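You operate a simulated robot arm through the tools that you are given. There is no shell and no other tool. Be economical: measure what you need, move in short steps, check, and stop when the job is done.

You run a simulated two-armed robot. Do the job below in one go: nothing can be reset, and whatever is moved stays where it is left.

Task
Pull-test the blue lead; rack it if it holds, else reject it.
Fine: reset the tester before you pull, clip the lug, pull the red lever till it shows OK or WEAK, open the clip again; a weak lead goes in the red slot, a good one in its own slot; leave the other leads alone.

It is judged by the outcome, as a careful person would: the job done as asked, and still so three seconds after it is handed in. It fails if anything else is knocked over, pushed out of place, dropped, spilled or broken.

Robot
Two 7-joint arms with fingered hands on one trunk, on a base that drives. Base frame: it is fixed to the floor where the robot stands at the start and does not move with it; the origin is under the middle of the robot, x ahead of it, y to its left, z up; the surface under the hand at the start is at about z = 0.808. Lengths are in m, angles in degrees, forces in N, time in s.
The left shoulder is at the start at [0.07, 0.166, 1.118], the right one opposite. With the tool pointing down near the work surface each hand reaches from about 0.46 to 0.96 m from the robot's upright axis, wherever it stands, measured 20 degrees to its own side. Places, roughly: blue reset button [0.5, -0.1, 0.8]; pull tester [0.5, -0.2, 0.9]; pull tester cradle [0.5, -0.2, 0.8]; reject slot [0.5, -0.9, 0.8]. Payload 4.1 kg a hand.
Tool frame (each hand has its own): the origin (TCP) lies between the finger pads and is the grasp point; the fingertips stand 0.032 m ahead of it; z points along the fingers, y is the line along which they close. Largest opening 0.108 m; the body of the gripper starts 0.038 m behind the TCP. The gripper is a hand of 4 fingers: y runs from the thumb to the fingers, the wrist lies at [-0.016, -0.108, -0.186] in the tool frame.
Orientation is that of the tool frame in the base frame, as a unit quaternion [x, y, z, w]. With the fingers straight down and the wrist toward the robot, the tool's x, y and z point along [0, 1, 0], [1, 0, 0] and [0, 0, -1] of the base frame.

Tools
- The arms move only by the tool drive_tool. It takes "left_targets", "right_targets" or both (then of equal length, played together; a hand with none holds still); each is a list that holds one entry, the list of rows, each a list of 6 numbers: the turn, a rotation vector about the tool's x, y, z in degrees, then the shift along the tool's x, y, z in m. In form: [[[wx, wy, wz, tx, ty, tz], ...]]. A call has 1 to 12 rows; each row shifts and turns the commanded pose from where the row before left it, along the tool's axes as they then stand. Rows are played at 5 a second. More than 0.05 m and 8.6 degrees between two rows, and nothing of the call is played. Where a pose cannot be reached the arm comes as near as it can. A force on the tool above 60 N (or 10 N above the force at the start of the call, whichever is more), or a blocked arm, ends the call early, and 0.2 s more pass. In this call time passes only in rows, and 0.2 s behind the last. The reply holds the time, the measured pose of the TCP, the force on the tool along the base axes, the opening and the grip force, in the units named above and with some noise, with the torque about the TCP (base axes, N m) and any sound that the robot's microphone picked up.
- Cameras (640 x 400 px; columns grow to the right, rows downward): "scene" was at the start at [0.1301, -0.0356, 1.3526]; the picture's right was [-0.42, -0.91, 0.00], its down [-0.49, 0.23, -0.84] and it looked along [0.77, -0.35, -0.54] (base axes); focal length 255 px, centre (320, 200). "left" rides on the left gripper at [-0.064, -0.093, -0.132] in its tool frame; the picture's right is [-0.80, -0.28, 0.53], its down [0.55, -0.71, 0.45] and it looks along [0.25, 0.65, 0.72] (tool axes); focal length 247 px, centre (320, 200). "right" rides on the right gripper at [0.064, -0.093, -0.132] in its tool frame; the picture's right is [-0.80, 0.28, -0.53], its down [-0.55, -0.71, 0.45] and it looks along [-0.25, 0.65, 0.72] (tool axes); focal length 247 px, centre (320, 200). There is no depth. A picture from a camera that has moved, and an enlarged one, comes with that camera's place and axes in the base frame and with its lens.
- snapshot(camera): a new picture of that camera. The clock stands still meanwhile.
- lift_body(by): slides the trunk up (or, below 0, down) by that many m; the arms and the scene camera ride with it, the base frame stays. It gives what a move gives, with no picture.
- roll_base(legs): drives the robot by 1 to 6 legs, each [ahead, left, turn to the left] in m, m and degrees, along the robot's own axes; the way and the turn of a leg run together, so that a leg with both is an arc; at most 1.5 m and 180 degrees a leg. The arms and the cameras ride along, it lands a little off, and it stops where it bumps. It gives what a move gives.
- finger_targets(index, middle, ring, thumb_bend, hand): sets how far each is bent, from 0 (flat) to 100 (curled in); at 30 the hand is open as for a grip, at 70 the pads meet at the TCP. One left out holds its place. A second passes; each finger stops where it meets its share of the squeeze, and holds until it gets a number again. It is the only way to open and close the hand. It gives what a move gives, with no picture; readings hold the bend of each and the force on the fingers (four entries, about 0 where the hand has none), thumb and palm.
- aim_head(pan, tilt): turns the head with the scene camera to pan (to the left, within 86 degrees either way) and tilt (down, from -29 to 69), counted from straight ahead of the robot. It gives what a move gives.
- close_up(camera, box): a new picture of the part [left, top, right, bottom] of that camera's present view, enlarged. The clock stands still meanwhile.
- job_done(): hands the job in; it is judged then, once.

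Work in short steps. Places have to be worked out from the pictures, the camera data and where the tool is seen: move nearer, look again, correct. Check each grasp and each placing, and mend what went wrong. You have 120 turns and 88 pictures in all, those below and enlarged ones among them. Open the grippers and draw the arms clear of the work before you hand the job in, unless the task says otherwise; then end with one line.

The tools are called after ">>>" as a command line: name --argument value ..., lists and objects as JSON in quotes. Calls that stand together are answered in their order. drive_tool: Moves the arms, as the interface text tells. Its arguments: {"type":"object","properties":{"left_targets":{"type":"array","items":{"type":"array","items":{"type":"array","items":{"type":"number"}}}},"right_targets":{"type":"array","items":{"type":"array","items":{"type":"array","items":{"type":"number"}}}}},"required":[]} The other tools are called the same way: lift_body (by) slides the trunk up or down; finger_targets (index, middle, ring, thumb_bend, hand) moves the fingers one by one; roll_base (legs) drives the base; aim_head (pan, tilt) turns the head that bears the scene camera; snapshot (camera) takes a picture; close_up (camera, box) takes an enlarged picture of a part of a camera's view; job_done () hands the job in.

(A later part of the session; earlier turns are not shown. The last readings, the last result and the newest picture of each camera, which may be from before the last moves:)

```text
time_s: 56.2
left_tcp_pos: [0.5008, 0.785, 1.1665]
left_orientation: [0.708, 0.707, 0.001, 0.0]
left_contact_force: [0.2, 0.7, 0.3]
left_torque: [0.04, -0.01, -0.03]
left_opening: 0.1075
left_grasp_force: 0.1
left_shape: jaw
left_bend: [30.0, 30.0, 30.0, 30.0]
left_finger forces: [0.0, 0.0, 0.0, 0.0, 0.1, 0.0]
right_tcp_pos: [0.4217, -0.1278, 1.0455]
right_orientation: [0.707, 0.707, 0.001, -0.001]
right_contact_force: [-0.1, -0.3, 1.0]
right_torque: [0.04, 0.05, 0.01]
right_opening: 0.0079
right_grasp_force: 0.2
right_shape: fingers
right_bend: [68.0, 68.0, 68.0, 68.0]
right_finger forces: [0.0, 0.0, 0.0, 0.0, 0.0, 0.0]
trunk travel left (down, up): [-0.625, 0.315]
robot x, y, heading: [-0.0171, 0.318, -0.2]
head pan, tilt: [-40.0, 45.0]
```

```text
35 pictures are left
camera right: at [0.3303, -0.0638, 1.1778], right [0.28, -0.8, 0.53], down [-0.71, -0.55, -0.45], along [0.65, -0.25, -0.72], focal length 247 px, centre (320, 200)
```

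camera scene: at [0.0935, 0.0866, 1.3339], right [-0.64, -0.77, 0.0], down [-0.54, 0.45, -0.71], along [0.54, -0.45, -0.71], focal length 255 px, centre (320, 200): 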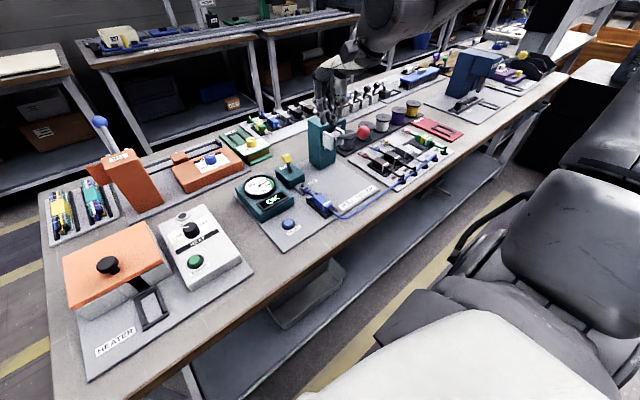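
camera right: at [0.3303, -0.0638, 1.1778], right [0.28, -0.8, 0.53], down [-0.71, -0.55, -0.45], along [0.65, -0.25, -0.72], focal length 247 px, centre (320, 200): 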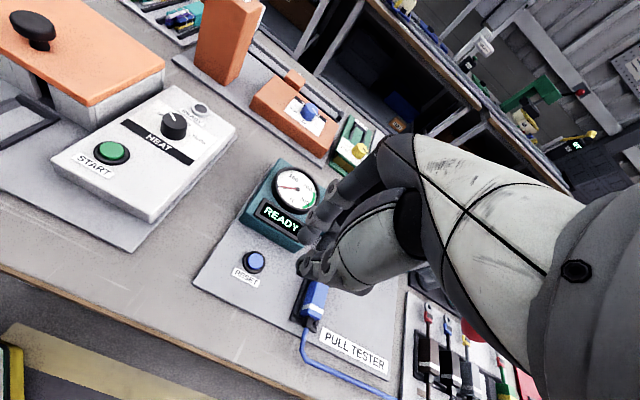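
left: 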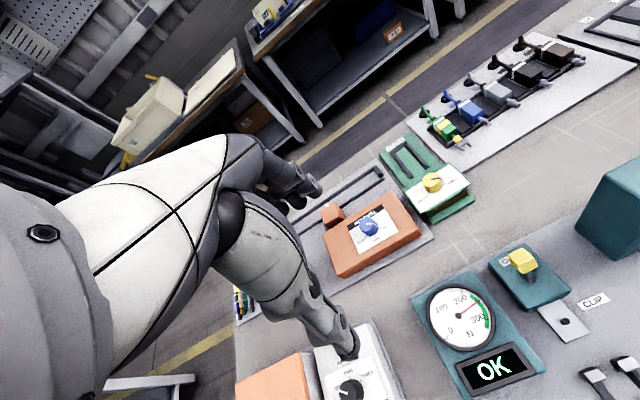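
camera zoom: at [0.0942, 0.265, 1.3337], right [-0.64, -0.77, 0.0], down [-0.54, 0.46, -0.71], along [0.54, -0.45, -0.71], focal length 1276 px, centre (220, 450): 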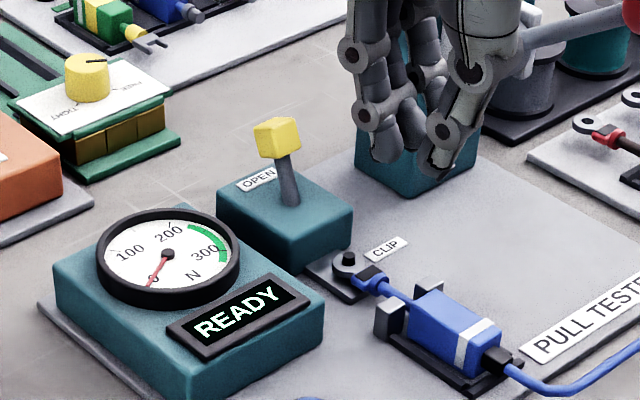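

The yellow toggle leans away (+x) toward OPEN: its base is at about (0.605, -0.235, 0.855) and the knob at about (0.622, -0.235, 0.895). I'll straddle the knob and drag it toward the robot to close. First I'll shift the base right 0.11 and open the fingers a bit.

>>> roll_base --legs '[[0, -0.11, 0]]'

>>> finger_targets --hand "right" --index 46 --middle 46 --ring 46 --thumb_bend 46

>>> drive_tool --right_targets '[[[0, 0, 0, 0, 0.035, 0], [0, 0, 0, 0, 0.04, 0], [0, 0, 0, 0, 0.04, 0], [0, 0, 0, 0, 0.04, 0], [0, 0, 0, 0, 0.045, 0], [0, 0, 0, 0, 0, 0]]]'

>>> snapshot --camera "right"

>>> close_up --camera "scene" --box '[260, 60, 430, 200]'

```text
time_s: 57.4
left_tcp_pos: [0.4998, 0.6745, 1.1656]
left_orientation: [0.707, 0.707, 0.0, 0.0]
left_contact_force: [-0.7, 0.0, -0.2]
left_torque: [-0.03, 0.02, 0.01]
left_opening: 0.1075
left_grasp_force: 0.0
left_shape: jaw
left_bend: [30.0, 30.0, 30.0, 30.0]
left_finger forces: [0.0, 0.1, 0.1, 0.1, 0.0, 0.0]
right_tcp_pos: [0.4221, -0.2367, 1.0457]
right_orientation: [0.707, 0.707, 0.0, 0.0]
right_contact_force: [0.2, -0.4, 0.5]
right_torque: [0.02, -0.02, -0.03]
right_opening: 0.0082
right_grasp_force: 0.1
right_shape: fingers
right_bend: [68.0, 68.0, 68.0, 68.0]
right_finger forces: [0.0, 0.1, 0.0, 0.0, 0.1, 0.0]
trunk travel left (down, up): [-0.625, 0.315]
robot x, y, heading: [-0.0163, 0.2065, 0.3]
head pan, tilt: [-40.0, 45.0]
```

```text
time_s: 58.4
left_tcp_pos: [0.4986, 0.6754, 1.1647]
left_orientation: [0.707, 0.707, 0.0, 0.0]
left_contact_force: [0.4, 0.8, 0.7]
left_torque: [0.03, 0.01, 0.0]
left_opening: 0.1077
left_grasp_force: 0.1
left_shape: jaw
left_bend: [30.0, 30.0, 30.0, 30.0]
left_finger forces: [0.0, 0.1, 0.1, 0.0, 0.1, 0.0]
right_tcp_pos: [0.4217, -0.237, 1.0475]
right_orientation: [0.707, 0.708, 0.0, 0.0]
right_contact_force: [-0.1, -0.1, -0.7]
right_torque: [0.02, 0.0, -0.04]
right_opening: 0.0661
right_grasp_force: 0.0
right_shape: fingers
right_bend: [46.0, 46.0, 46.0, 46.0]
right_finger forces: [0.0, 0.1, 0.1, 0.0, 0.1, 0.0]
trunk travel left (down, up): [-0.625, 0.315]
robot x, y, heading: [-0.0197, 0.1991, 0.1]
head pan, tilt: [-40.0, 45.0]
```

```text
time_s: 59.8
left_tcp_pos: [0.4983, 0.6742, 1.1668]
left_orientation: [0.707, 0.708, 0.002, 0.0]
left_contact_force: [0.3, -1.0, -0.2]
left_torque: [0.03, -0.03, -0.04]
left_opening: 0.1078
left_grasp_force: 0.1
left_shape: jaw
left_bend: [30.0, 30.0, 30.0, 30.0]
left_finger forces: [0.0, 0.0, 0.1, 0.0, 0.1, 0.0]
right_tcp_pos: [0.6243, -0.2376, 1.0464]
right_orientation: [0.707, 0.707, 0.001, 0.0]
right_contact_force: [0.6, 0.0, -1.1]
right_torque: [0.0, -0.01, -0.01]
right_opening: 0.0661
right_grasp_force: 0.1
right_shape: fingers
right_bend: [46.0, 46.0, 46.0, 46.0]
right_finger forces: [0.1, 0.0, 0.1, 0.1, 0.0, 0.0]
trunk travel left (down, up): [-0.625, 0.315]
robot x, y, heading: [-0.0201, 0.2061, 0.0]
head pan, tilt: [-40.0, 45.0]
```

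```text
34 pictures are left
camera right: at [0.5314, -0.1731, 1.1776], right [0.28, -0.8, 0.53], down [-0.71, -0.55, -0.45], along [0.65, -0.25, -0.72], focal length 247 px, centre (320, 200)
```

right: 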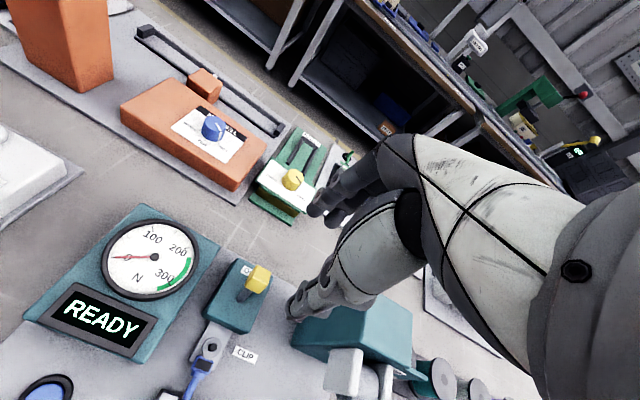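

```text
2.86 times, centred on (345, 130) of scene
camera zoom: at [0.0921, 0.1548, 1.334], right [-0.64, -0.77, 0.0], down [-0.54, 0.45, -0.71], along [0.54, -0.45, -0.71], focal length 729 px, centre (249, 400)
```

zoom: 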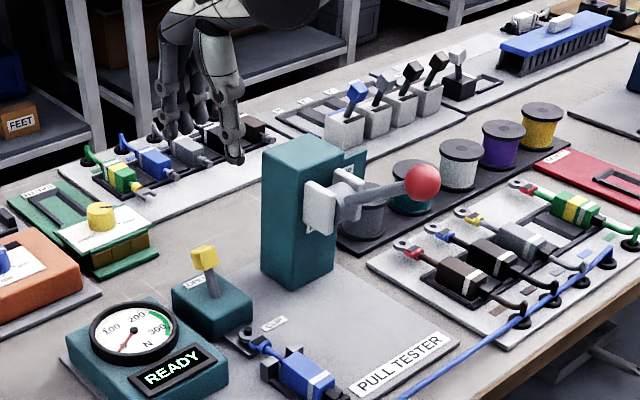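

The hand is over the knob (about (0.623, -0.236)). I'll descend to z≈0.918 to straddle it.

>>> drive_tool --right_targets '[[[0, 0, 0, 0, 0, 0.04], [0, 0, 0, 0, 0, 0.04], [0, 0, 0, 0, 0, 0.03], [0, 0, 0, 0, 0, 0.018], [0, 0, 0, 0, 0, 0]]]'

>>> close_up --camera "right" --box '[120, 180, 420, 400]'

>>> close_up --camera "scene" --box '[280, 90, 380, 190]'

```text
time_s: 61.0
left_tcp_pos: [0.4988, 0.6749, 1.1656]
left_orientation: [0.707, 0.707, 0.0, -0.001]
left_contact_force: [0.3, 0.1, 0.6]
left_torque: [0.0, -0.01, -0.01]
left_opening: 0.1075
left_grasp_force: 0.1
left_shape: jaw
left_bend: [30.0, 30.0, 30.0, 30.0]
left_finger forces: [0.0, 0.0, 0.0, 0.1, 0.0, 0.1]
right_tcp_pos: [0.6226, -0.2364, 0.9185]
right_orientation: [0.707, 0.707, 0.0, -0.001]
right_contact_force: [-0.5, 0.1, 0.6]
right_torque: [-0.01, 0.02, 0.01]
right_opening: 0.066
right_grasp_force: 0.0
right_shape: fingers
right_bend: [46.0, 46.0, 46.0, 46.0]
right_finger forces: [0.1, 0.0, 0.0, 0.0, 0.0, 0.0]
trunk travel left (down, up): [-0.625, 0.315]
robot x, y, heading: [-0.0196, 0.2079, 0.0]
head pan, tilt: [-40.0, 45.0]
```

```text
1.82 times, centred on (270, 290) of right
camera zoom: at [0.5307, -0.1718, 1.051], right [0.28, -0.8, 0.53], down [-0.71, -0.55, -0.45], along [0.65, -0.25, -0.72], focal length 449 px, centre (411, 36)
```

zoom: 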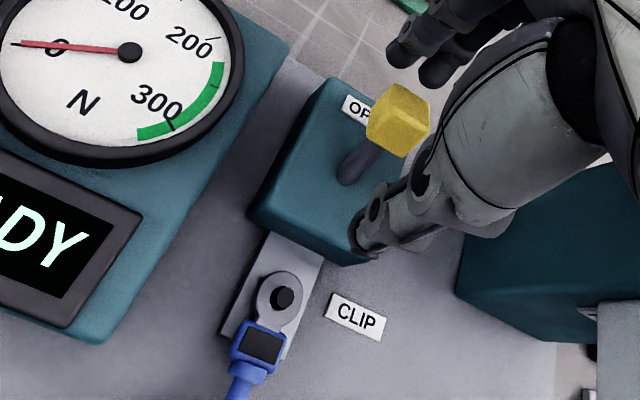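

```text
4.00 times, centred on (330, 140) of scene
camera zoom: at [0.0932, 0.1557, 1.334], right [-0.64, -0.77, 0.0], down [-0.54, 0.45, -0.71], along [0.54, -0.45, -0.71], focal length 1021 px, centre (280, 440)
```

zoom: 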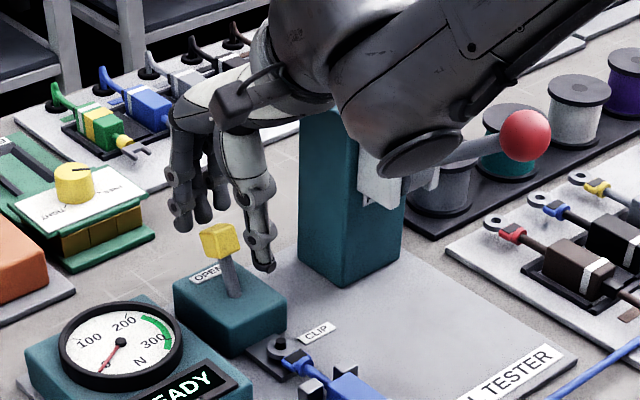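

The knob lies between thumb and fingers. I'll shift 6 mm left, 5 mm lower, and drag toward the robot.

>>> drive_tool --right_targets '[[[0, 0, 0, 0.006, 0, 0.005], [0, 0, 0, 0, -0.015, 0], [0, 0, 0, 0, -0.015, 0], [0, 0, 0, 0, -0.012, 0], [0, 0, 0, 0, -0.012, 0], [0, 0, 0, 0, 0, 0]]]'

>>> close_up --camera "right" --box '[120, 180, 420, 400]'

```text
time_s: 62.4
left_tcp_pos: [0.5003, 0.6746, 1.1656]
left_orientation: [0.707, 0.708, 0.0, 0.0]
left_contact_force: [-0.1, 0.6, -0.3]
left_torque: [-0.01, -0.01, 0.0]
left_opening: 0.1076
left_grasp_force: 0.0
left_shape: jaw
left_bend: [30.0, 30.0, 30.0, 30.0]
left_finger forces: [0.0, 0.0, 0.0, 0.0, 0.0, 0.0]
right_tcp_pos: [0.5698, -0.2299, 0.9127]
right_orientation: [0.707, 0.707, 0.001, -0.001]
right_contact_force: [4.4, -1.2, 1.0]
right_torque: [-0.05, -0.17, 0.03]
right_opening: 0.0659
right_grasp_force: 1.8
right_shape: fingers
right_bend: [46.0, 43.0, 46.0, 46.0]
right_finger forces: [0.0, 4.1, 0.1, 0.0, 0.0, 0.1]
trunk travel left (down, up): [-0.625, 0.315]
robot x, y, heading: [-0.013, 0.2084, -0.1]
head pan, tilt: [-40.0, 45.0]
```

```text
1.82 times, centred on (270, 290) of right
camera zoom: at [0.4772, -0.1657, 1.0453], right [0.28, -0.8, 0.53], down [-0.71, -0.55, -0.45], along [0.65, -0.25, -0.72], focal length 449 px, centre (411, 36)
```

zoom: 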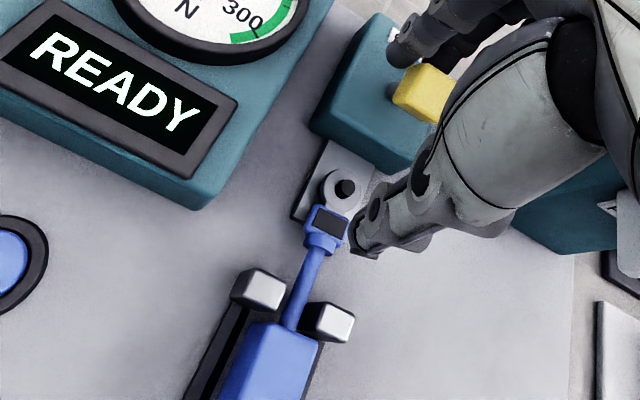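

The middle finger is dragging the knob (4 N). I'll keep pulling.

>>> drive_tool --right_targets '[[[0, 0, 0, 0, -0.012, 0], [0, 0, 0, 0, -0.012, 0], [0, 0, 0, 0, -0.01, 0], [0, 0, 0, 0, 0, 0]]]'

>>> close_up --camera "right" --box '[120, 180, 420, 400]'

```text
time_s: 63.4
left_tcp_pos: [0.5031, 0.6752, 1.1641]
left_orientation: [0.706, 0.708, -0.002, -0.002]
left_contact_force: [-0.3, -0.6, -0.1]
left_torque: [0.03, -0.03, 0.03]
left_opening: 0.1074
left_grasp_force: 0.0
left_shape: jaw
left_bend: [30.0, 30.0, 30.0, 30.0]
left_finger forces: [0.1, 0.0, 0.0, 0.0, 0.1, 0.0]
right_tcp_pos: [0.5362, -0.2304, 0.9123]
right_orientation: [0.706, 0.708, 0.0, -0.001]
right_contact_force: [22.3, 0.5, -0.6]
right_torque: [-0.02, -0.57, 0.22]
right_opening: 0.0659
right_grasp_force: 10.1
right_shape: fingers
right_bend: [46.0, 19.0, 46.0, 46.0]
right_finger forces: [0.1, 20.2, 0.1, 0.0, 0.0, 0.0]
trunk travel left (down, up): [-0.625, 0.315]
robot x, y, heading: [-0.0156, 0.2066, 0.4]
head pan, tilt: [-40.0, 45.0]
```

```text
1.82 times, centred on (270, 290) of right
camera zoom: at [0.4448, -0.1669, 1.0444], right [0.29, -0.8, 0.53], down [-0.71, -0.55, -0.45], along [0.65, -0.25, -0.72], focal length 449 px, centre (411, 36)
```

zoom: 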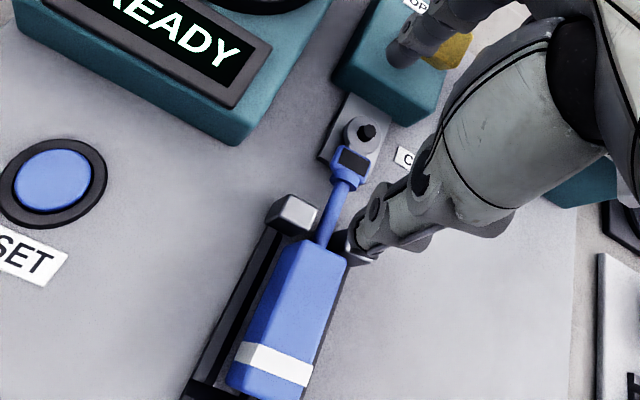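

The knob is now at x≈0.585 against a firm stop. I'll back off, rise clear and check the clip.

>>> drive_tool --right_targets '[[[0, 0, 0, 0, 0.02, 0], [0, 0, 0, 0, 0.015, 0], [0, 0, 0, 0, 0, -0.04], [0, 0, 0, 0, 0, -0.04], [0, 0, 0, 0, 0, -0.04], [0, 0, 0, 0, 0, 0]]]'

>>> close_up --camera "scene" --box '[280, 110, 380, 200]'

```text
time_s: 64.8
left_tcp_pos: [0.5, 0.674, 1.166]
left_orientation: [0.708, 0.707, 0.001, 0.0]
left_contact_force: [0.5, -0.2, -0.3]
left_torque: [0.04, 0.0, 0.02]
left_opening: 0.1078
left_grasp_force: 0.1
left_shape: jaw
left_bend: [30.0, 30.0, 30.0, 30.0]
left_finger forces: [0.0, 0.0, 0.0, 0.1, 0.0, 0.0]
right_tcp_pos: [0.5702, -0.2344, 1.0322]
right_orientation: [0.707, 0.707, 0.001, -0.001]
right_contact_force: [0.5, -0.1, -0.4]
right_torque: [0.02, -0.02, 0.0]
right_opening: 0.0661
right_grasp_force: 0.1
right_shape: fingers
right_bend: [46.0, 46.0, 46.0, 46.0]
right_finger forces: [0.0, 0.0, 0.0, 0.0, 0.0, 0.0]
trunk travel left (down, up): [-0.625, 0.315]
robot x, y, heading: [-0.0172, 0.2009, -0.1]
head pan, tilt: [-40.0, 45.0]
```

```text
4.44 times, centred on (330, 155) of scene
camera zoom: at [0.0937, 0.1544, 1.3339], right [-0.64, -0.77, 0.0], down [-0.54, 0.45, -0.71], along [0.54, -0.45, -0.71], focal length 1134 px, centre (276, 400)
```

zoom: 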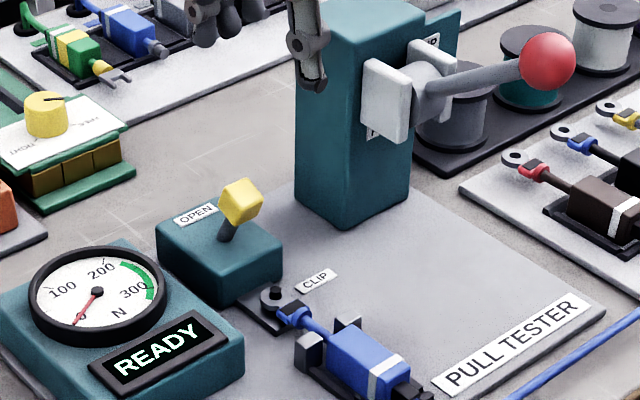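

The toggle now leans away from the OPEN label, so the clip is closed. Next is the lever. I'll retract toward the robot and up, shift the base right 0.135, and set a small finger gap to nest on the ball from above.

>>> drive_tool --right_targets '[[[0, 0, 0, 0, -0.02, -0.03], [0, 0, 0, 0, -0.035, -0.02], [0, 0, 0, 0, -0.045, 0], [0, 0, 0, 0, 0, 0]]]'

>>> finger_targets --hand "right" --index 62 --middle 62 --ring 62 --thumb_bend 62

>>> roll_base --legs '[[0, -0.135, 0]]'

>>> aim_head --pan -30 --tilt 45

>>> snapshot --camera "right"

>>> snapshot --camera "scene"

```text
time_s: 65.8
left_tcp_pos: [0.4999, 0.6757, 1.1651]
left_orientation: [0.707, 0.707, -0.001, -0.001]
left_contact_force: [0.4, -1.2, -0.5]
left_torque: [0.01, 0.04, -0.01]
left_opening: 0.1074
left_grasp_force: 0.0
left_shape: jaw
left_bend: [30.0, 30.0, 30.0, 30.0]
left_finger forces: [0.0, 0.0, 0.0, 0.0, 0.0, 0.0]
right_tcp_pos: [0.4689, -0.2279, 1.0828]
right_orientation: [0.707, 0.707, 0.0, -0.001]
right_contact_force: [-0.3, 0.0, -0.5]
right_torque: [-0.01, 0.04, 0.04]
right_opening: 0.0663
right_grasp_force: 0.1
right_shape: fingers
right_bend: [46.0, 46.0, 46.0, 46.0]
right_finger forces: [0.0, 0.1, 0.0, 0.0, 0.0, 0.0]
trunk travel left (down, up): [-0.625, 0.315]
robot x, y, heading: [-0.0188, 0.208, -0.0]
head pan, tilt: [-40.0, 45.0]
```

```text
time_s: 66.8
left_tcp_pos: [0.5006, 0.6753, 1.1649]
left_orientation: [0.707, 0.707, 0.0, 0.0]
left_contact_force: [0.8, 0.0, 0.5]
left_torque: [-0.02, -0.01, -0.02]
left_opening: 0.1078
left_grasp_force: 0.0
left_shape: jaw
left_bend: [30.0, 30.0, 30.0, 30.0]
left_finger forces: [0.1, 0.0, 0.0, 0.0, 0.1, 0.0]
right_tcp_pos: [0.4682, -0.2281, 1.0836]
right_orientation: [0.707, 0.707, 0.0, 0.001]
right_contact_force: [0.4, 0.4, 0.6]
right_torque: [0.03, 0.0, -0.02]
right_opening: 0.0241
right_grasp_force: 0.0
right_shape: fingers
right_bend: [62.0, 62.0, 62.0, 62.0]
right_finger forces: [0.0, 0.0, 0.1, 0.0, 0.1, 0.0]
trunk travel left (down, up): [-0.625, 0.315]
robot x, y, heading: [-0.0202, 0.2051, 0.3]
head pan, tilt: [-40.0, 45.0]
```

```text
time_s: 68.1
left_tcp_pos: [0.5, 0.5387, 1.1656]
left_orientation: [0.707, 0.707, 0.0, 0.001]
left_contact_force: [-1.1, 0.3, -0.4]
left_torque: [-0.03, -0.01, 0.01]
left_opening: 0.1075
left_grasp_force: 0.1
left_shape: jaw
left_bend: [30.0, 30.0, 30.0, 30.0]
left_finger forces: [0.1, 0.0, 0.0, 0.0, 0.0, 0.0]
right_tcp_pos: [0.4662, -0.3651, 1.0848]
right_orientation: [0.708, 0.706, 0.0, 0.0]
right_contact_force: [-0.4, -0.1, 0.4]
right_torque: [0.0, -0.04, 0.0]
right_opening: 0.024
right_grasp_force: 0.0
right_shape: fingers
right_bend: [62.0, 62.0, 62.0, 62.0]
right_finger forces: [0.0, 0.0, 0.0, 0.0, 0.0, 0.0]
trunk travel left (down, up): [-0.625, 0.315]
robot x, y, heading: [-0.0192, 0.0687, -0.2]
head pan, tilt: [-40.0, 45.0]
```

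```text
time_s: 68.8
left_tcp_pos: [0.4994, 0.5369, 1.1655]
left_orientation: [0.707, 0.707, -0.001, 0.0]
left_contact_force: [0.2, 0.3, -0.1]
left_torque: [0.01, -0.03, 0.01]
left_opening: 0.1079
left_grasp_force: 0.1
left_shape: jaw
left_bend: [30.0, 30.0, 30.0, 30.0]
left_finger forces: [0.0, 0.0, 0.0, 0.0, 0.0, 0.1]
right_tcp_pos: [0.4681, -0.3668, 1.0841]
right_orientation: [0.708, 0.706, 0.001, -0.001]
right_contact_force: [-0.1, 0.2, 0.8]
right_torque: [0.01, 0.0, -0.01]
right_opening: 0.0243
right_grasp_force: 0.1
right_shape: fingers
right_bend: [62.0, 62.0, 62.0, 62.0]
right_finger forces: [0.0, 0.0, 0.1, 0.0, 0.0, 0.0]
trunk travel left (down, up): [-0.625, 0.315]
robot x, y, heading: [-0.0172, 0.0702, -0.1]
head pan, tilt: [-30.0, 45.0]
```

```text
27 pictures are left
camera right: at [0.375, -0.3024, 1.2157], right [0.28, -0.8, 0.53], down [-0.71, -0.55, -0.45], along [0.65, -0.25, -0.72], focal length 247 px, centre (320, 200)
```

right: 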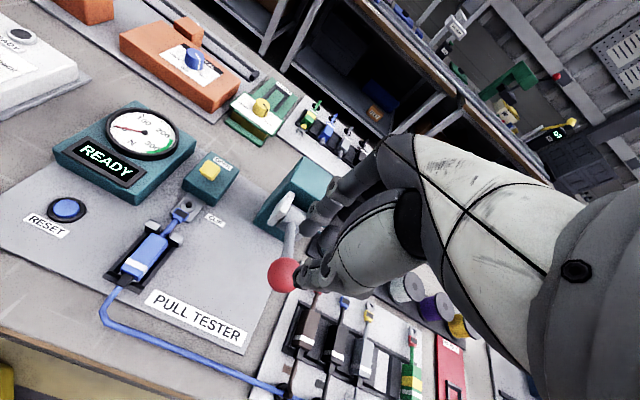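

```text
26 pictures are left
camera scene: at [0.1015, 0.0297, 1.3339], right [-0.5, -0.87, 0.0], down [-0.61, 0.35, -0.71], along [0.61, -0.35, -0.71], focal length 255 px, centre (320, 200)
```

scene: 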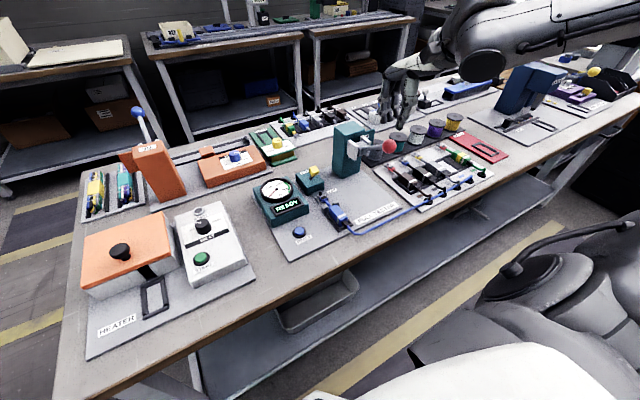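

The ball is at (0.470, -0.374, 0.99) and the display shows READY. I'll come down on it and start following the lever's arc.

>>> drive_tool --right_targets '[[[0, 0, 0, -0.007, 0.002, 0.03], [0, 0, 0, 0, 0, 0.02], [0, 0, 0, 0, -0.006, 0.011], [0, 0, 0, 0, -0.005, 0.012], [0, 0, 0, 0, -0.004, 0.013], [0, 0, 0, 0, 0, 0]]]'

>>> snapshot --camera "right"

```text
time_s: 70.2
left_tcp_pos: [0.4983, 0.5381, 1.1655]
left_orientation: [0.707, 0.708, 0.0, 0.0]
left_contact_force: [-0.2, -0.3, -0.7]
left_torque: [-0.01, 0.01, 0.01]
left_opening: 0.1076
left_grasp_force: 0.2
left_shape: jaw
left_bend: [30.0, 30.0, 30.0, 30.0]
left_finger forces: [0.0, 0.1, 0.0, 0.0, 0.0, 0.1]
right_tcp_pos: [0.4534, -0.3744, 0.9974]
right_orientation: [0.708, 0.707, 0.0, 0.0]
right_contact_force: [0.3, 0.1, 3.1]
right_torque: [0.01, -0.03, -0.01]
right_opening: 0.0256
right_grasp_force: 2.0
right_shape: fingers
right_bend: [62.0, 62.0, 62.0, 61.0]
right_finger forces: [0.9, 1.7, 0.0, 0.0, 1.3, 0.0]
trunk travel left (down, up): [-0.625, 0.315]
robot x, y, heading: [-0.0187, 0.0723, -0.1]
head pan, tilt: [-30.0, 45.0]
```

```text
25 pictures are left
camera right: at [0.3609, -0.3091, 1.129], right [0.28, -0.8, 0.53], down [-0.71, -0.55, -0.45], along [0.65, -0.25, -0.72], focal length 247 px, centre (320, 200)
```

right: 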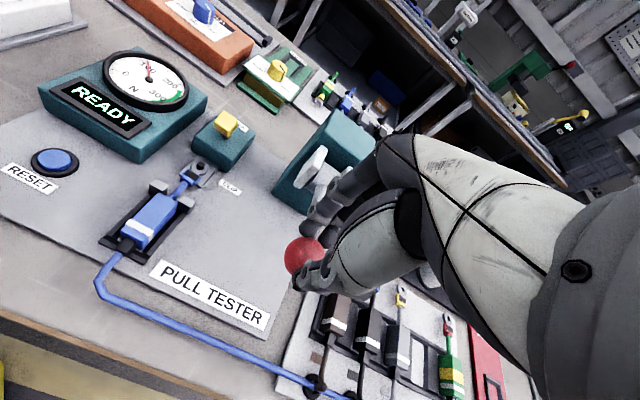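

Needle up to about 80 N, with the ball nested in the fingers. I'll continue along the arc.

>>> drive_tool --right_targets '[[[0, 0, 0, 0, -0.003, 0.012], [0, 0, 0, 0, -0.002, 0.014], [0, 0, 0, 0, 0, 0.015], [0, 0, 0, 0, 0, 0]]]'

>>> snapshot --camera "right"

```text
time_s: 71.2
left_tcp_pos: [0.4993, 0.5389, 1.1651]
left_orientation: [0.707, 0.707, 0.0, -0.001]
left_contact_force: [-0.6, 0.4, 0.5]
left_torque: [-0.03, -0.03, 0.01]
left_opening: 0.1076
left_grasp_force: 0.2
left_shape: jaw
left_bend: [30.0, 30.0, 30.0, 30.0]
left_finger forces: [0.1, 0.0, 0.0, 0.0, 0.0, 0.1]
right_tcp_pos: [0.4484, -0.3733, 0.9563]
right_orientation: [0.708, 0.706, 0.0, 0.0]
right_contact_force: [-0.1, -2.5, 4.0]
right_torque: [-0.11, -0.09, -0.05]
right_opening: 0.0247
right_grasp_force: 2.7
right_shape: fingers
right_bend: [62.0, 62.0, 62.0, 61.0]
right_finger forces: [0.3, 4.8, 0.0, 0.1, 0.5, 0.0]
trunk travel left (down, up): [-0.625, 0.315]
robot x, y, heading: [-0.016, 0.0696, 0.1]
head pan, tilt: [-30.0, 45.0]
```

```text
24 pictures are left
camera right: at [0.3565, -0.3097, 1.0881], right [0.28, -0.8, 0.53], down [-0.71, -0.55, -0.45], along [0.65, -0.25, -0.72], focal length 247 px, centre (320, 200)
```

right: 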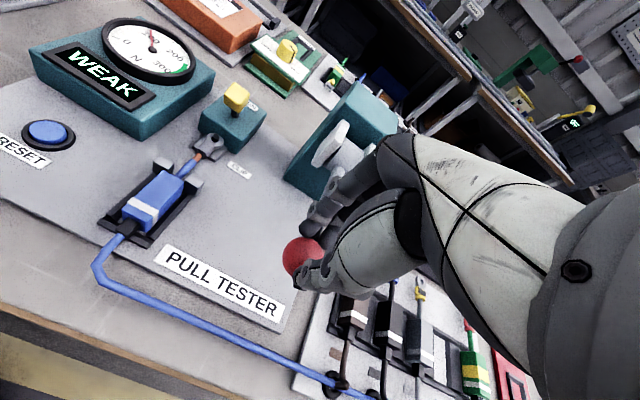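

It reads WEAK, so the lead is to be rejected. I'll let the lever up along the same arc and retreat.

>>> drive_tool --right_targets '[[[0, 0, 0, 0, 0, -0.015], [0, 0, 0, 0, 0.002, -0.014], [0, 0, 0, 0, 0.003, -0.012], [0, 0, 0, 0, 0.004, -0.013], [0, 0, 0, 0, 0.005, -0.012], [0, 0, 0, 0, 0.004, -0.011], [0, 0, 0, 0, 0, -0.03], [0, 0, 0, 0, 0, -0.03], [0, 0, 0, 0, 0, 0]]]'

>>> close_up --camera "scene" --box '[240, 110, 420, 240]'

```text
time_s: 73.2
left_tcp_pos: [0.4997, 0.5383, 1.1663]
left_orientation: [0.707, 0.707, 0.0, 0.001]
left_contact_force: [0.6, -0.9, -0.5]
left_torque: [0.0, 0.01, 0.01]
left_opening: 0.1076
left_grasp_force: 0.1
left_shape: jaw
left_bend: [30.0, 30.0, 30.0, 30.0]
left_finger forces: [0.0, 0.0, 0.0, 0.0, 0.0, 0.0]
right_tcp_pos: [0.4693, -0.3724, 1.094]
right_orientation: [0.707, 0.707, 0.0, 0.0]
right_contact_force: [-0.1, -0.3, 1.3]
right_torque: [0.0, -0.01, 0.02]
right_opening: 0.0241
right_grasp_force: 0.2
right_shape: fingers
right_bend: [62.0, 62.0, 62.0, 62.0]
right_finger forces: [0.0, 0.0, 0.1, 0.0, 0.0, 0.0]
trunk travel left (down, up): [-0.625, 0.315]
robot x, y, heading: [-0.0214, 0.0707, -0.0]
head pan, tilt: [-30.0, 45.0]
```

```text
3.08 times, centred on (330, 175) of scene
camera zoom: at [0.1018, 0.0302, 1.3339], right [-0.5, -0.87, 0.0], down [-0.61, 0.35, -0.71], along [0.61, -0.35, -0.71], focal length 785 px, centre (289, 277)
```

zoom: 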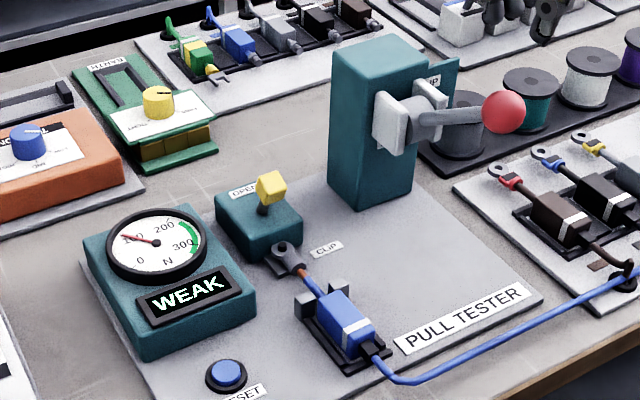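

WEAK is latched and the lever has sprung back. Now to reopen the clip: I'll shift the base left 0.135, straddle the knob again and push it away with the thumb.

>>> roll_base --legs '[[0, 0.135, 0]]'

>>> finger_targets --hand "right" --index 46 --middle 46 --ring 46 --thumb_bend 46

```text
time_s: 74.5
left_tcp_pos: [0.4997, 0.6698, 1.1657]
left_orientation: [0.708, 0.706, 0.0, 0.0]
left_contact_force: [-0.2, 0.0, 0.6]
left_torque: [0.01, -0.02, -0.01]
left_opening: 0.1075
left_grasp_force: 0.1
left_shape: jaw
left_bend: [30.0, 30.0, 30.0, 30.0]
left_finger forces: [0.0, 0.1, 0.0, 0.0, 0.1, 0.1]
right_tcp_pos: [0.469, -0.2418, 1.0946]
right_orientation: [0.708, 0.707, 0.0, -0.001]
right_contact_force: [-0.4, 0.2, -0.4]
right_torque: [-0.02, -0.01, 0.02]
right_opening: 0.024
right_grasp_force: 0.0
right_shape: fingers
right_bend: [62.0, 62.0, 62.0, 62.0]
right_finger forces: [0.0, 0.1, 0.0, 0.0, 0.0, 0.0]
trunk travel left (down, up): [-0.625, 0.315]
robot x, y, heading: [-0.0177, 0.1991, 0.1]
head pan, tilt: [-30.0, 45.0]
```

```text
time_s: 75.5
left_tcp_pos: [0.4997, 0.6685, 1.1653]
left_orientation: [0.708, 0.706, -0.001, 0.0]
left_contact_force: [0.7, -0.7, 0.5]
left_torque: [-0.02, -0.01, 0.04]
left_opening: 0.1079
left_grasp_force: 0.1
left_shape: jaw
left_bend: [30.0, 30.0, 30.0, 30.0]
left_finger forces: [0.0, 0.0, 0.1, 0.0, 0.0, 0.0]
right_tcp_pos: [0.4688, -0.2418, 1.0949]
right_orientation: [0.708, 0.706, 0.0, 0.0]
right_contact_force: [0.2, 0.1, -0.5]
right_torque: [0.02, 0.01, 0.01]
right_opening: 0.0658
right_grasp_force: 0.1
right_shape: fingers
right_bend: [46.0, 46.0, 46.0, 46.0]
right_finger forces: [0.0, 0.1, 0.1, 0.0, 0.0, 0.0]
trunk travel left (down, up): [-0.625, 0.315]
robot x, y, heading: [-0.0194, 0.2024, -0.0]
head pan, tilt: [-30.0, 45.0]
```

>>> drive_tool --right_targets '[[[0, 0, 0, 0.01, 0.04, 0], [0, 0, 0, 0, 0.04, 0], [0, 0, 0, 0, 0.039, 0], [0, 0, 0, 0, 0, 0.045], [0, 0, 0, 0, 0, 0.045], [0, 0, 0, 0, 0, 0.045], [0, 0, 0, 0, 0, 0.03], [0, 0, 0, 0, 0, 0.015], [0, 0, 0, 0, 0, 0]]]'

>>> close_up --camera "right" --box '[120, 180, 420, 400]'

```text
time_s: 77.5
left_tcp_pos: [0.4995, 0.6685, 1.166]
left_orientation: [0.707, 0.707, 0.0, 0.0]
left_contact_force: [-0.3, 0.3, -0.2]
left_torque: [0.0, -0.01, 0.01]
left_opening: 0.1079
left_grasp_force: 0.1
left_shape: jaw
left_bend: [30.0, 30.0, 30.0, 30.0]
left_finger forces: [0.1, 0.0, 0.0, 0.0, 0.0, 0.0]
right_tcp_pos: [0.5884, -0.2308, 0.9122]
right_orientation: [0.708, 0.706, -0.001, 0.001]
right_contact_force: [0.8, -0.4, -0.1]
right_torque: [0.0, 0.0, -0.04]
right_opening: 0.0663
right_grasp_force: 0.1
right_shape: fingers
right_bend: [46.0, 46.0, 46.0, 46.0]
right_finger forces: [0.0, 0.0, 0.0, 0.1, 0.0, 0.1]
trunk travel left (down, up): [-0.625, 0.315]
robot x, y, heading: [-0.0171, 0.1986, -0.2]
head pan, tilt: [-30.0, 45.0]
```

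```text
1.82 times, centred on (270, 290) of right
camera zoom: at [0.4951, -0.1663, 1.0445], right [0.28, -0.8, 0.53], down [-0.71, -0.55, -0.45], along [0.65, -0.25, -0.72], focal length 449 px, centre (411, 36)
```

zoom: 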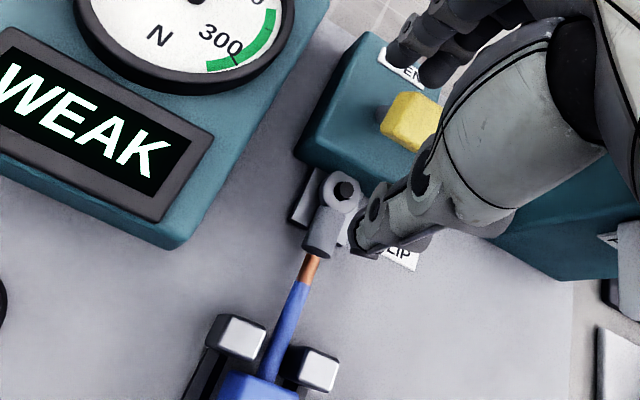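

The knob is straddled, the thumb behind it and in line. I'll push away.

>>> drive_tool --right_targets '[[[0, 0, 0, 0, 0.015, 0], [0, 0, 0, 0, 0.015, 0], [0, 0, 0, 0, 0.015, 0], [0, 0, 0, 0, 0.012, 0], [0, 0, 0, 0, 0.008, 0], [0, 0, 0, 0, 0, 0]]]'

>>> close_up --camera "right" --box '[120, 180, 420, 400]'

```text
time_s: 78.9
left_tcp_pos: [0.5012, 0.6695, 1.1653]
left_orientation: [0.708, 0.706, 0.0, 0.0]
left_contact_force: [-1.1, 0.6, -0.5]
left_torque: [0.04, 0.01, -0.05]
left_opening: 0.1075
left_grasp_force: 0.1
left_shape: jaw
left_bend: [30.0, 30.0, 30.0, 30.0]
left_finger forces: [0.1, 0.0, 0.1, 0.0, 0.0, 0.0]
right_tcp_pos: [0.6544, -0.2312, 0.9139]
right_orientation: [0.708, 0.706, 0.0, 0.0]
right_contact_force: [-0.3, 0.3, -0.5]
right_torque: [-0.04, 0.01, 0.0]
right_opening: 0.0671
right_grasp_force: 0.0
right_shape: fingers
right_bend: [46.0, 46.0, 46.0, 46.0]
right_finger forces: [0.0, 0.1, 0.1, 0.0, 0.0, 0.0]
trunk travel left (down, up): [-0.625, 0.315]
robot x, y, heading: [-0.0167, 0.2023, -0.2]
head pan, tilt: [-30.0, 45.0]
```

```text
1.82 times, centred on (270, 290) of right
camera zoom: at [0.562, -0.1675, 1.0454], right [0.28, -0.8, 0.53], down [-0.71, -0.55, -0.45], along [0.65, -0.25, -0.72], focal length 449 px, centre (411, 36)
```

zoom: 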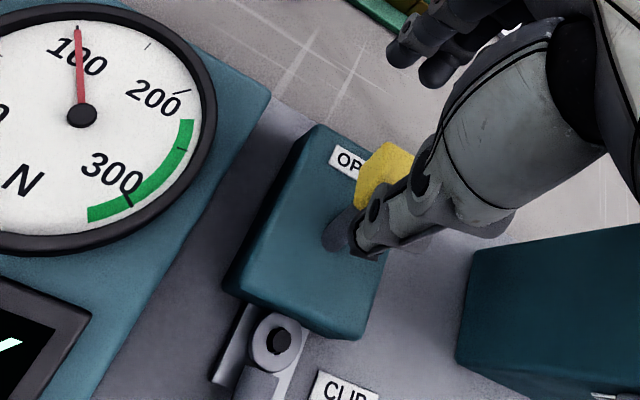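

The knob has swung to the OPEN side. I'll rise, retract, and verify.

>>> drive_tool --right_targets '[[[0, 0, 0, 0, -0.005, 0], [0, 0, 0, 0, 0, -0.045], [0, 0, 0, 0, 0, -0.045], [0, 0, 0, 0, 0, -0.045], [0, 0, 0, 0, -0.02, -0.03], [0, 0, 0, 0, -0.045, 0], [0, 0, 0, 0, -0.045, 0], [0, 0, 0, 0, -0.045, 0], [0, 0, 0, 0, -0.03, 0], [0, 0, 0, 0, 0, 0]]]'

>>> close_up --camera "scene" --box '[290, 110, 450, 230]'

```text
time_s: 81.1
left_tcp_pos: [0.5012, 0.6693, 1.1662]
left_orientation: [0.708, 0.706, 0.0, 0.0]
left_contact_force: [0.2, 0.8, 0.1]
left_torque: [0.0, 0.03, -0.02]
left_opening: 0.1076
left_grasp_force: 0.0
left_shape: jaw
left_bend: [30.0, 30.0, 30.0, 30.0]
left_finger forces: [0.1, 0.1, 0.1, 0.0, 0.0, 0.0]
right_tcp_pos: [0.4633, -0.2293, 1.0788]
right_orientation: [0.708, 0.706, 0.001, 0.0]
right_contact_force: [0.5, 0.8, -0.5]
right_torque: [0.02, 0.03, -0.02]
right_opening: 0.0666
right_grasp_force: 0.0
right_shape: fingers
right_bend: [46.0, 46.0, 46.0, 46.0]
right_finger forces: [0.0, 0.0, 0.1, 0.1, 0.1, 0.0]
trunk travel left (down, up): [-0.625, 0.315]
robot x, y, heading: [-0.0202, 0.2003, -0.1]
head pan, tilt: [-30.0, 45.0]
```

```text
3.33 times, centred on (370, 170) of scene
camera zoom: at [0.1022, 0.1624, 1.3339], right [-0.5, -0.87, 0.0], down [-0.61, 0.35, -0.71], along [0.61, -0.35, -0.71], focal length 851 px, centre (153, 300)
```

zoom: 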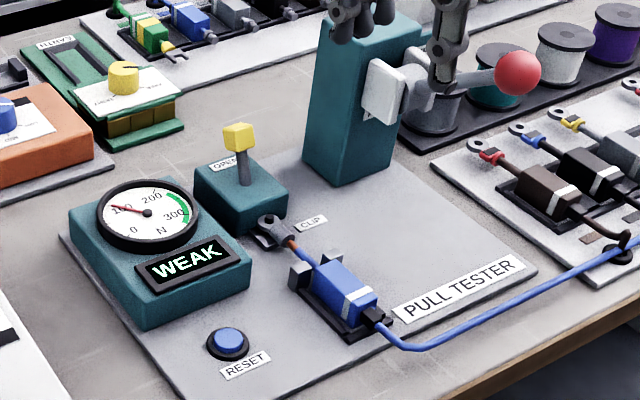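

The clip is open, the lead lies in the cradle, and WEAK is shown. I'll turn the hand to the lead-grasp orientation with the 12° tilt.

>>> drive_tool --right_targets '[[[0, 0, -8.2, 0, 0, 0], [0, 0, -8.2, 0, 0, 0], [0, 0, -8.2, 0, 0, 0], [0, 0, -8.2, 0, 0, 0], [0, 0, -8.2, 0, 0, 0], [0, 0, -8.2, 0, 0, 0], [0, 0, -8.2, 0, 0, 0], [0, 0, -8.2, 0, 0, 0], [0, 0, -8.2, 0, 0, 0], [0, 0, -8.2, 0, 0, 0], [0, 0, -8, 0, 0, 0]]]'

>>> drive_tool --right_targets '[[[6, 0, 0, 0, 0, 0], [6, 0, 0, 0, 0, 0], [0, 0, 0, 0, 0, 0]]]'

>>> finger_targets --hand "right" --index 53 --middle 53 --ring 53 --thumb_bend 53

```text
time_s: 83.5
left_tcp_pos: [0.5019, 0.6689, 1.1648]
left_orientation: [0.708, 0.707, 0.0, 0.0]
left_contact_force: [-0.2, 0.9, -0.3]
left_torque: [0.0, 0.01, 0.01]
left_opening: 0.1074
left_grasp_force: 0.0
left_shape: jaw
left_bend: [30.0, 30.0, 30.0, 30.0]
left_finger forces: [0.1, 0.0, 0.0, 0.1, 0.0, 0.0]
right_tcp_pos: [0.4636, -0.2318, 1.0796]
right_orientation: [0.0, 1.0, 0.0, -0.001]
right_contact_force: [-0.1, -0.3, 0.4]
right_torque: [0.04, 0.0, 0.02]
right_opening: 0.0663
right_grasp_force: 0.2
right_shape: fingers
right_bend: [46.0, 46.0, 46.0, 46.0]
right_finger forces: [0.1, 0.0, 0.0, 0.1, 0.0, 0.0]
trunk travel left (down, up): [-0.625, 0.315]
robot x, y, heading: [-0.0156, 0.1992, -0.0]
head pan, tilt: [-30.0, 45.0]
```

```text
time_s: 84.3
left_tcp_pos: [0.4994, 0.6688, 1.167]
left_orientation: [0.707, 0.707, 0.0, 0.0]
left_contact_force: [-1.5, 0.5, 0.3]
left_torque: [0.01, -0.01, 0.02]
left_opening: 0.1075
left_grasp_force: 0.1
left_shape: jaw
left_bend: [30.0, 30.0, 30.0, 30.0]
left_finger forces: [0.0, 0.0, 0.0, 0.0, 0.0, 0.0]
right_tcp_pos: [0.4631, -0.2314, 1.0785]
right_orientation: [0.001, 0.994, -0.105, 0.001]
right_contact_force: [-0.3, 0.0, 0.1]
right_torque: [0.05, -0.01, -0.03]
right_opening: 0.0666
right_grasp_force: 0.1
right_shape: fingers
right_bend: [46.0, 46.0, 46.0, 46.0]
right_finger forces: [0.0, 0.1, 0.1, 0.1, 0.0, 0.0]
trunk travel left (down, up): [-0.625, 0.315]
robot x, y, heading: [-0.0152, 0.2018, -0.2]
head pan, tilt: [-30.0, 45.0]
```

```text
time_s: 85.3
left_tcp_pos: [0.4999, 0.6681, 1.1661]
left_orientation: [0.707, 0.707, -0.001, 0.0]
left_contact_force: [0.0, -0.7, 0.2]
left_torque: [-0.03, -0.03, -0.02]
left_opening: 0.1075
left_grasp_force: 0.1
left_shape: jaw
left_bend: [30.0, 30.0, 30.0, 30.0]
left_finger forces: [0.0, 0.1, 0.0, 0.0, 0.0, 0.0]
right_tcp_pos: [0.463, -0.232, 1.0791]
right_orientation: [0.001, 0.995, -0.104, 0.0]
right_contact_force: [-0.1, 0.9, 0.0]
right_torque: [0.02, 0.0, -0.03]
right_opening: 0.048
right_grasp_force: 0.1
right_shape: fingers
right_bend: [53.0, 53.0, 53.0, 53.0]
right_finger forces: [0.0, 0.0, 0.0, 0.0, 0.0, 0.0]
trunk travel left (down, up): [-0.625, 0.315]
robot x, y, heading: [-0.0157, 0.1999, -0.2]
head pan, tilt: [-30.0, 45.0]
```

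Now I'll descend to z≈0.90 over the lead and check alignment.

>>> drive_tool --right_targets '[[[0, 0, 0, -0.002, 0.0074, 0.035], [0, 0, 0, 0, 0.0074, 0.035], [0, 0, 0, 0, 0.0074, 0.035], [0, 0, 0, 0, 0.0074, 0.035], [0, 0, 0, 0, 0.0074, 0.035], [0, 0, 0, 0, 0, 0]]]'

>>> close_up --camera "right" --box '[220, 180, 460, 370]'

>>> close_up --camera "scene" --box '[300, 110, 430, 210]'

```text
time_s: 86.7
left_tcp_pos: [0.5006, 0.6701, 1.1656]
left_orientation: [0.708, 0.706, 0.001, 0.001]
left_contact_force: [-0.7, -0.1, -0.2]
left_torque: [0.03, 0.0, 0.02]
left_opening: 0.1078
left_grasp_force: 0.2
left_shape: jaw
left_bend: [30.0, 30.0, 30.0, 30.0]
left_finger forces: [0.1, 0.0, 0.1, 0.0, 0.0, 0.0]
right_tcp_pos: [0.4668, -0.2318, 0.901]
right_orientation: [0.001, 0.995, -0.104, 0.0]
right_contact_force: [0.1, 0.1, 0.8]
right_torque: [-0.01, -0.01, 0.01]
right_opening: 0.0482
right_grasp_force: 0.0
right_shape: fingers
right_bend: [53.0, 53.0, 53.0, 53.0]
right_finger forces: [0.0, 0.0, 0.0, 0.0, 0.1, 0.1]
trunk travel left (down, up): [-0.625, 0.315]
robot x, y, heading: [-0.0157, 0.2024, 0.0]
head pan, tilt: [-30.0, 45.0]
```

```text
2.11 times, centred on (340, 275) of right
camera zoom: at [0.4021, -0.295, 1.0486], right [0.8, 0.39, 0.46], down [0.55, -0.78, -0.29], along [0.25, 0.49, -0.84], focal length 520 px, centre (278, 42)
```

zoom: 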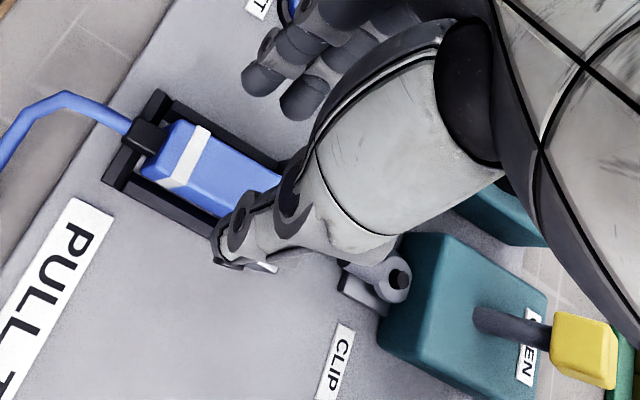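

```text
4.00 times, centred on (365, 160) of scene
camera zoom: at [0.1015, 0.1624, 1.334], right [-0.5, -0.87, 0.0], down [-0.61, 0.35, -0.71], along [0.61, -0.35, -0.71], focal length 1021 px, centre (140, 360)
```

zoom: 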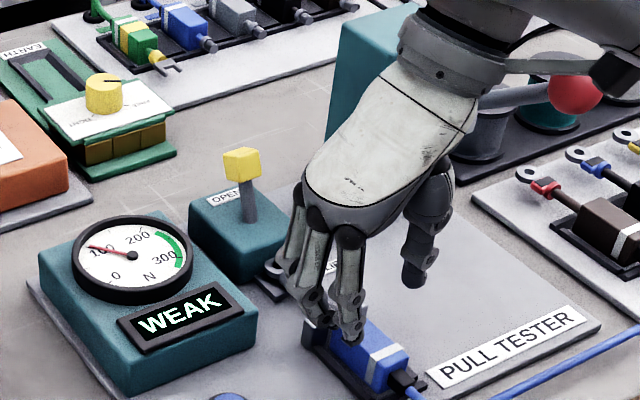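

Body centre at about (0.471, -0.240). I'll nudge 3 mm and descend to z≈0.858.

>>> drive_tool --right_targets '[[[0, 0, 0, -0.003, 0.001, 0.02], [0, 0, 0, 0, 0.0028, 0.013], [0, 0, 0, 0, 0.0022, 0.0096], [0, 0, 0, 0, 0, 0]]]'

>>> close_up --camera "right" --box '[220, 180, 460, 370]'

```text
time_s: 87.7
left_tcp_pos: [0.5006, 0.6686, 1.166]
left_orientation: [0.707, 0.707, -0.001, 0.0]
left_contact_force: [0.1, 0.9, 0.2]
left_torque: [-0.03, 0.0, -0.02]
left_opening: 0.1072
left_grasp_force: 0.1
left_shape: jaw
left_bend: [30.0, 30.0, 30.0, 30.0]
left_finger forces: [0.0, 0.0, 0.1, 0.0, 0.0, 0.0]
right_tcp_pos: [0.467, -0.2343, 0.8581]
right_orientation: [0.002, 0.994, -0.105, -0.001]
right_contact_force: [-0.7, -0.3, 1.0]
right_torque: [0.02, -0.02, 0.04]
right_opening: 0.0481
right_grasp_force: 0.2
right_shape: fingers
right_bend: [53.0, 53.0, 53.0, 53.0]
right_finger forces: [0.0, 0.0, 0.7, 0.1, 0.0, 0.0]
trunk travel left (down, up): [-0.625, 0.315]
robot x, y, heading: [-0.0142, 0.2013, -0.3]
head pan, tilt: [-30.0, 45.0]
```

```text
2.11 times, centred on (340, 275) of right
camera zoom: at [0.4038, -0.2979, 1.0059], right [0.8, 0.39, 0.46], down [0.55, -0.78, -0.29], along [0.25, 0.49, -0.84], focal length 520 px, centre (278, 42)
```

zoom: 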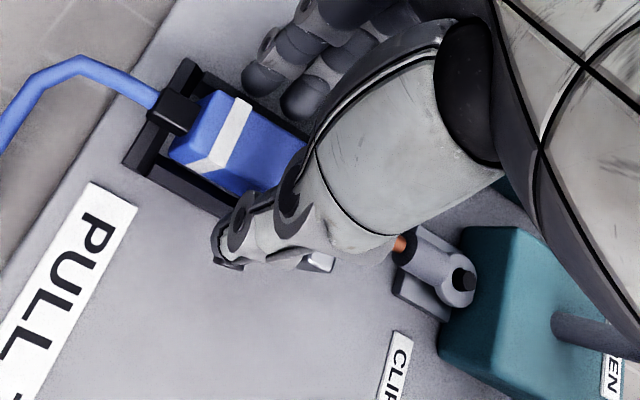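

The body is straddled as before, so I'm gripping.

>>> finger_targets --hand "right" --index 72 --middle 72 --ring 72 --thumb_bend 72

>>> drive_tool --right_targets '[[[0, 0, 0, 0, -0.0021, -0.01], [0, 0, 0, 0, -0.0031, -0.015], [0, 0, 0, 0, -0.0042, -0.02], [0, 0, 0, 0, -0.0042, -0.02], [0, 0, 0, 0, 0, 0]]]'

>>> close_up --camera "right" --box '[220, 180, 460, 370]'

```text
time_s: 88.7
left_tcp_pos: [0.4997, 0.6702, 1.1651]
left_orientation: [0.708, 0.706, 0.0, 0.001]
left_contact_force: [-0.4, -0.2, 0.8]
left_torque: [-0.01, 0.0, -0.02]
left_opening: 0.1076
left_grasp_force: 0.0
left_shape: jaw
left_bend: [30.0, 30.0, 30.0, 30.0]
left_finger forces: [0.0, 0.0, 0.0, 0.0, 0.1, 0.0]
right_tcp_pos: [0.4672, -0.2342, 0.8584]
right_orientation: [0.001, 0.994, -0.105, -0.001]
right_contact_force: [-5.1, 8.1, -1.8]
right_torque: [0.28, 0.17, 0.28]
right_opening: 0.0224
right_grasp_force: 17.5
right_shape: fingers
right_bend: [71.0, 65.0, 65.0, 62.0]
right_finger forces: [6.3, 7.2, 9.0, 0.1, 12.3, 0.0]
trunk travel left (down, up): [-0.625, 0.315]
robot x, y, heading: [-0.0192, 0.2024, -0.2]
head pan, tilt: [-30.0, 45.0]
```

```text
time_s: 89.9
left_tcp_pos: [0.4997, 0.6692, 1.1661]
left_orientation: [0.708, 0.707, 0.0, 0.0]
left_contact_force: [-0.7, 0.5, -0.3]
left_torque: [0.04, 0.02, -0.02]
left_opening: 0.1078
left_grasp_force: 0.0
left_shape: jaw
left_bend: [30.0, 30.0, 30.0, 30.0]
left_finger forces: [0.0, 0.0, 0.0, 0.0, 0.0, 0.0]
right_tcp_pos: [0.4677, -0.2343, 0.9238]
right_orientation: [0.001, 0.995, -0.104, 0.001]
right_contact_force: [-0.2, 0.3, -0.2]
right_torque: [0.0, 0.03, -0.02]
right_opening: 0.0233
right_grasp_force: 14.2
right_shape: fingers
right_bend: [71.0, 66.0, 71.0, 61.0]
right_finger forces: [5.1, 5.1, 3.8, 0.0, 14.6, 0.0]
trunk travel left (down, up): [-0.625, 0.315]
robot x, y, heading: [-0.0169, 0.205, -0.2]
head pan, tilt: [-30.0, 45.0]
```

```text
2.11 times, centred on (340, 275) of right
camera zoom: at [0.4035, -0.2978, 1.0723], right [0.8, 0.39, 0.46], down [0.55, -0.78, -0.29], along [0.25, 0.49, -0.84], focal length 520 px, centre (278, 42)
```

zoom: 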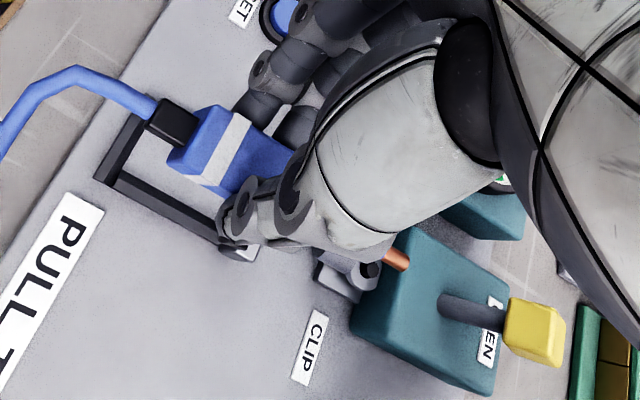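

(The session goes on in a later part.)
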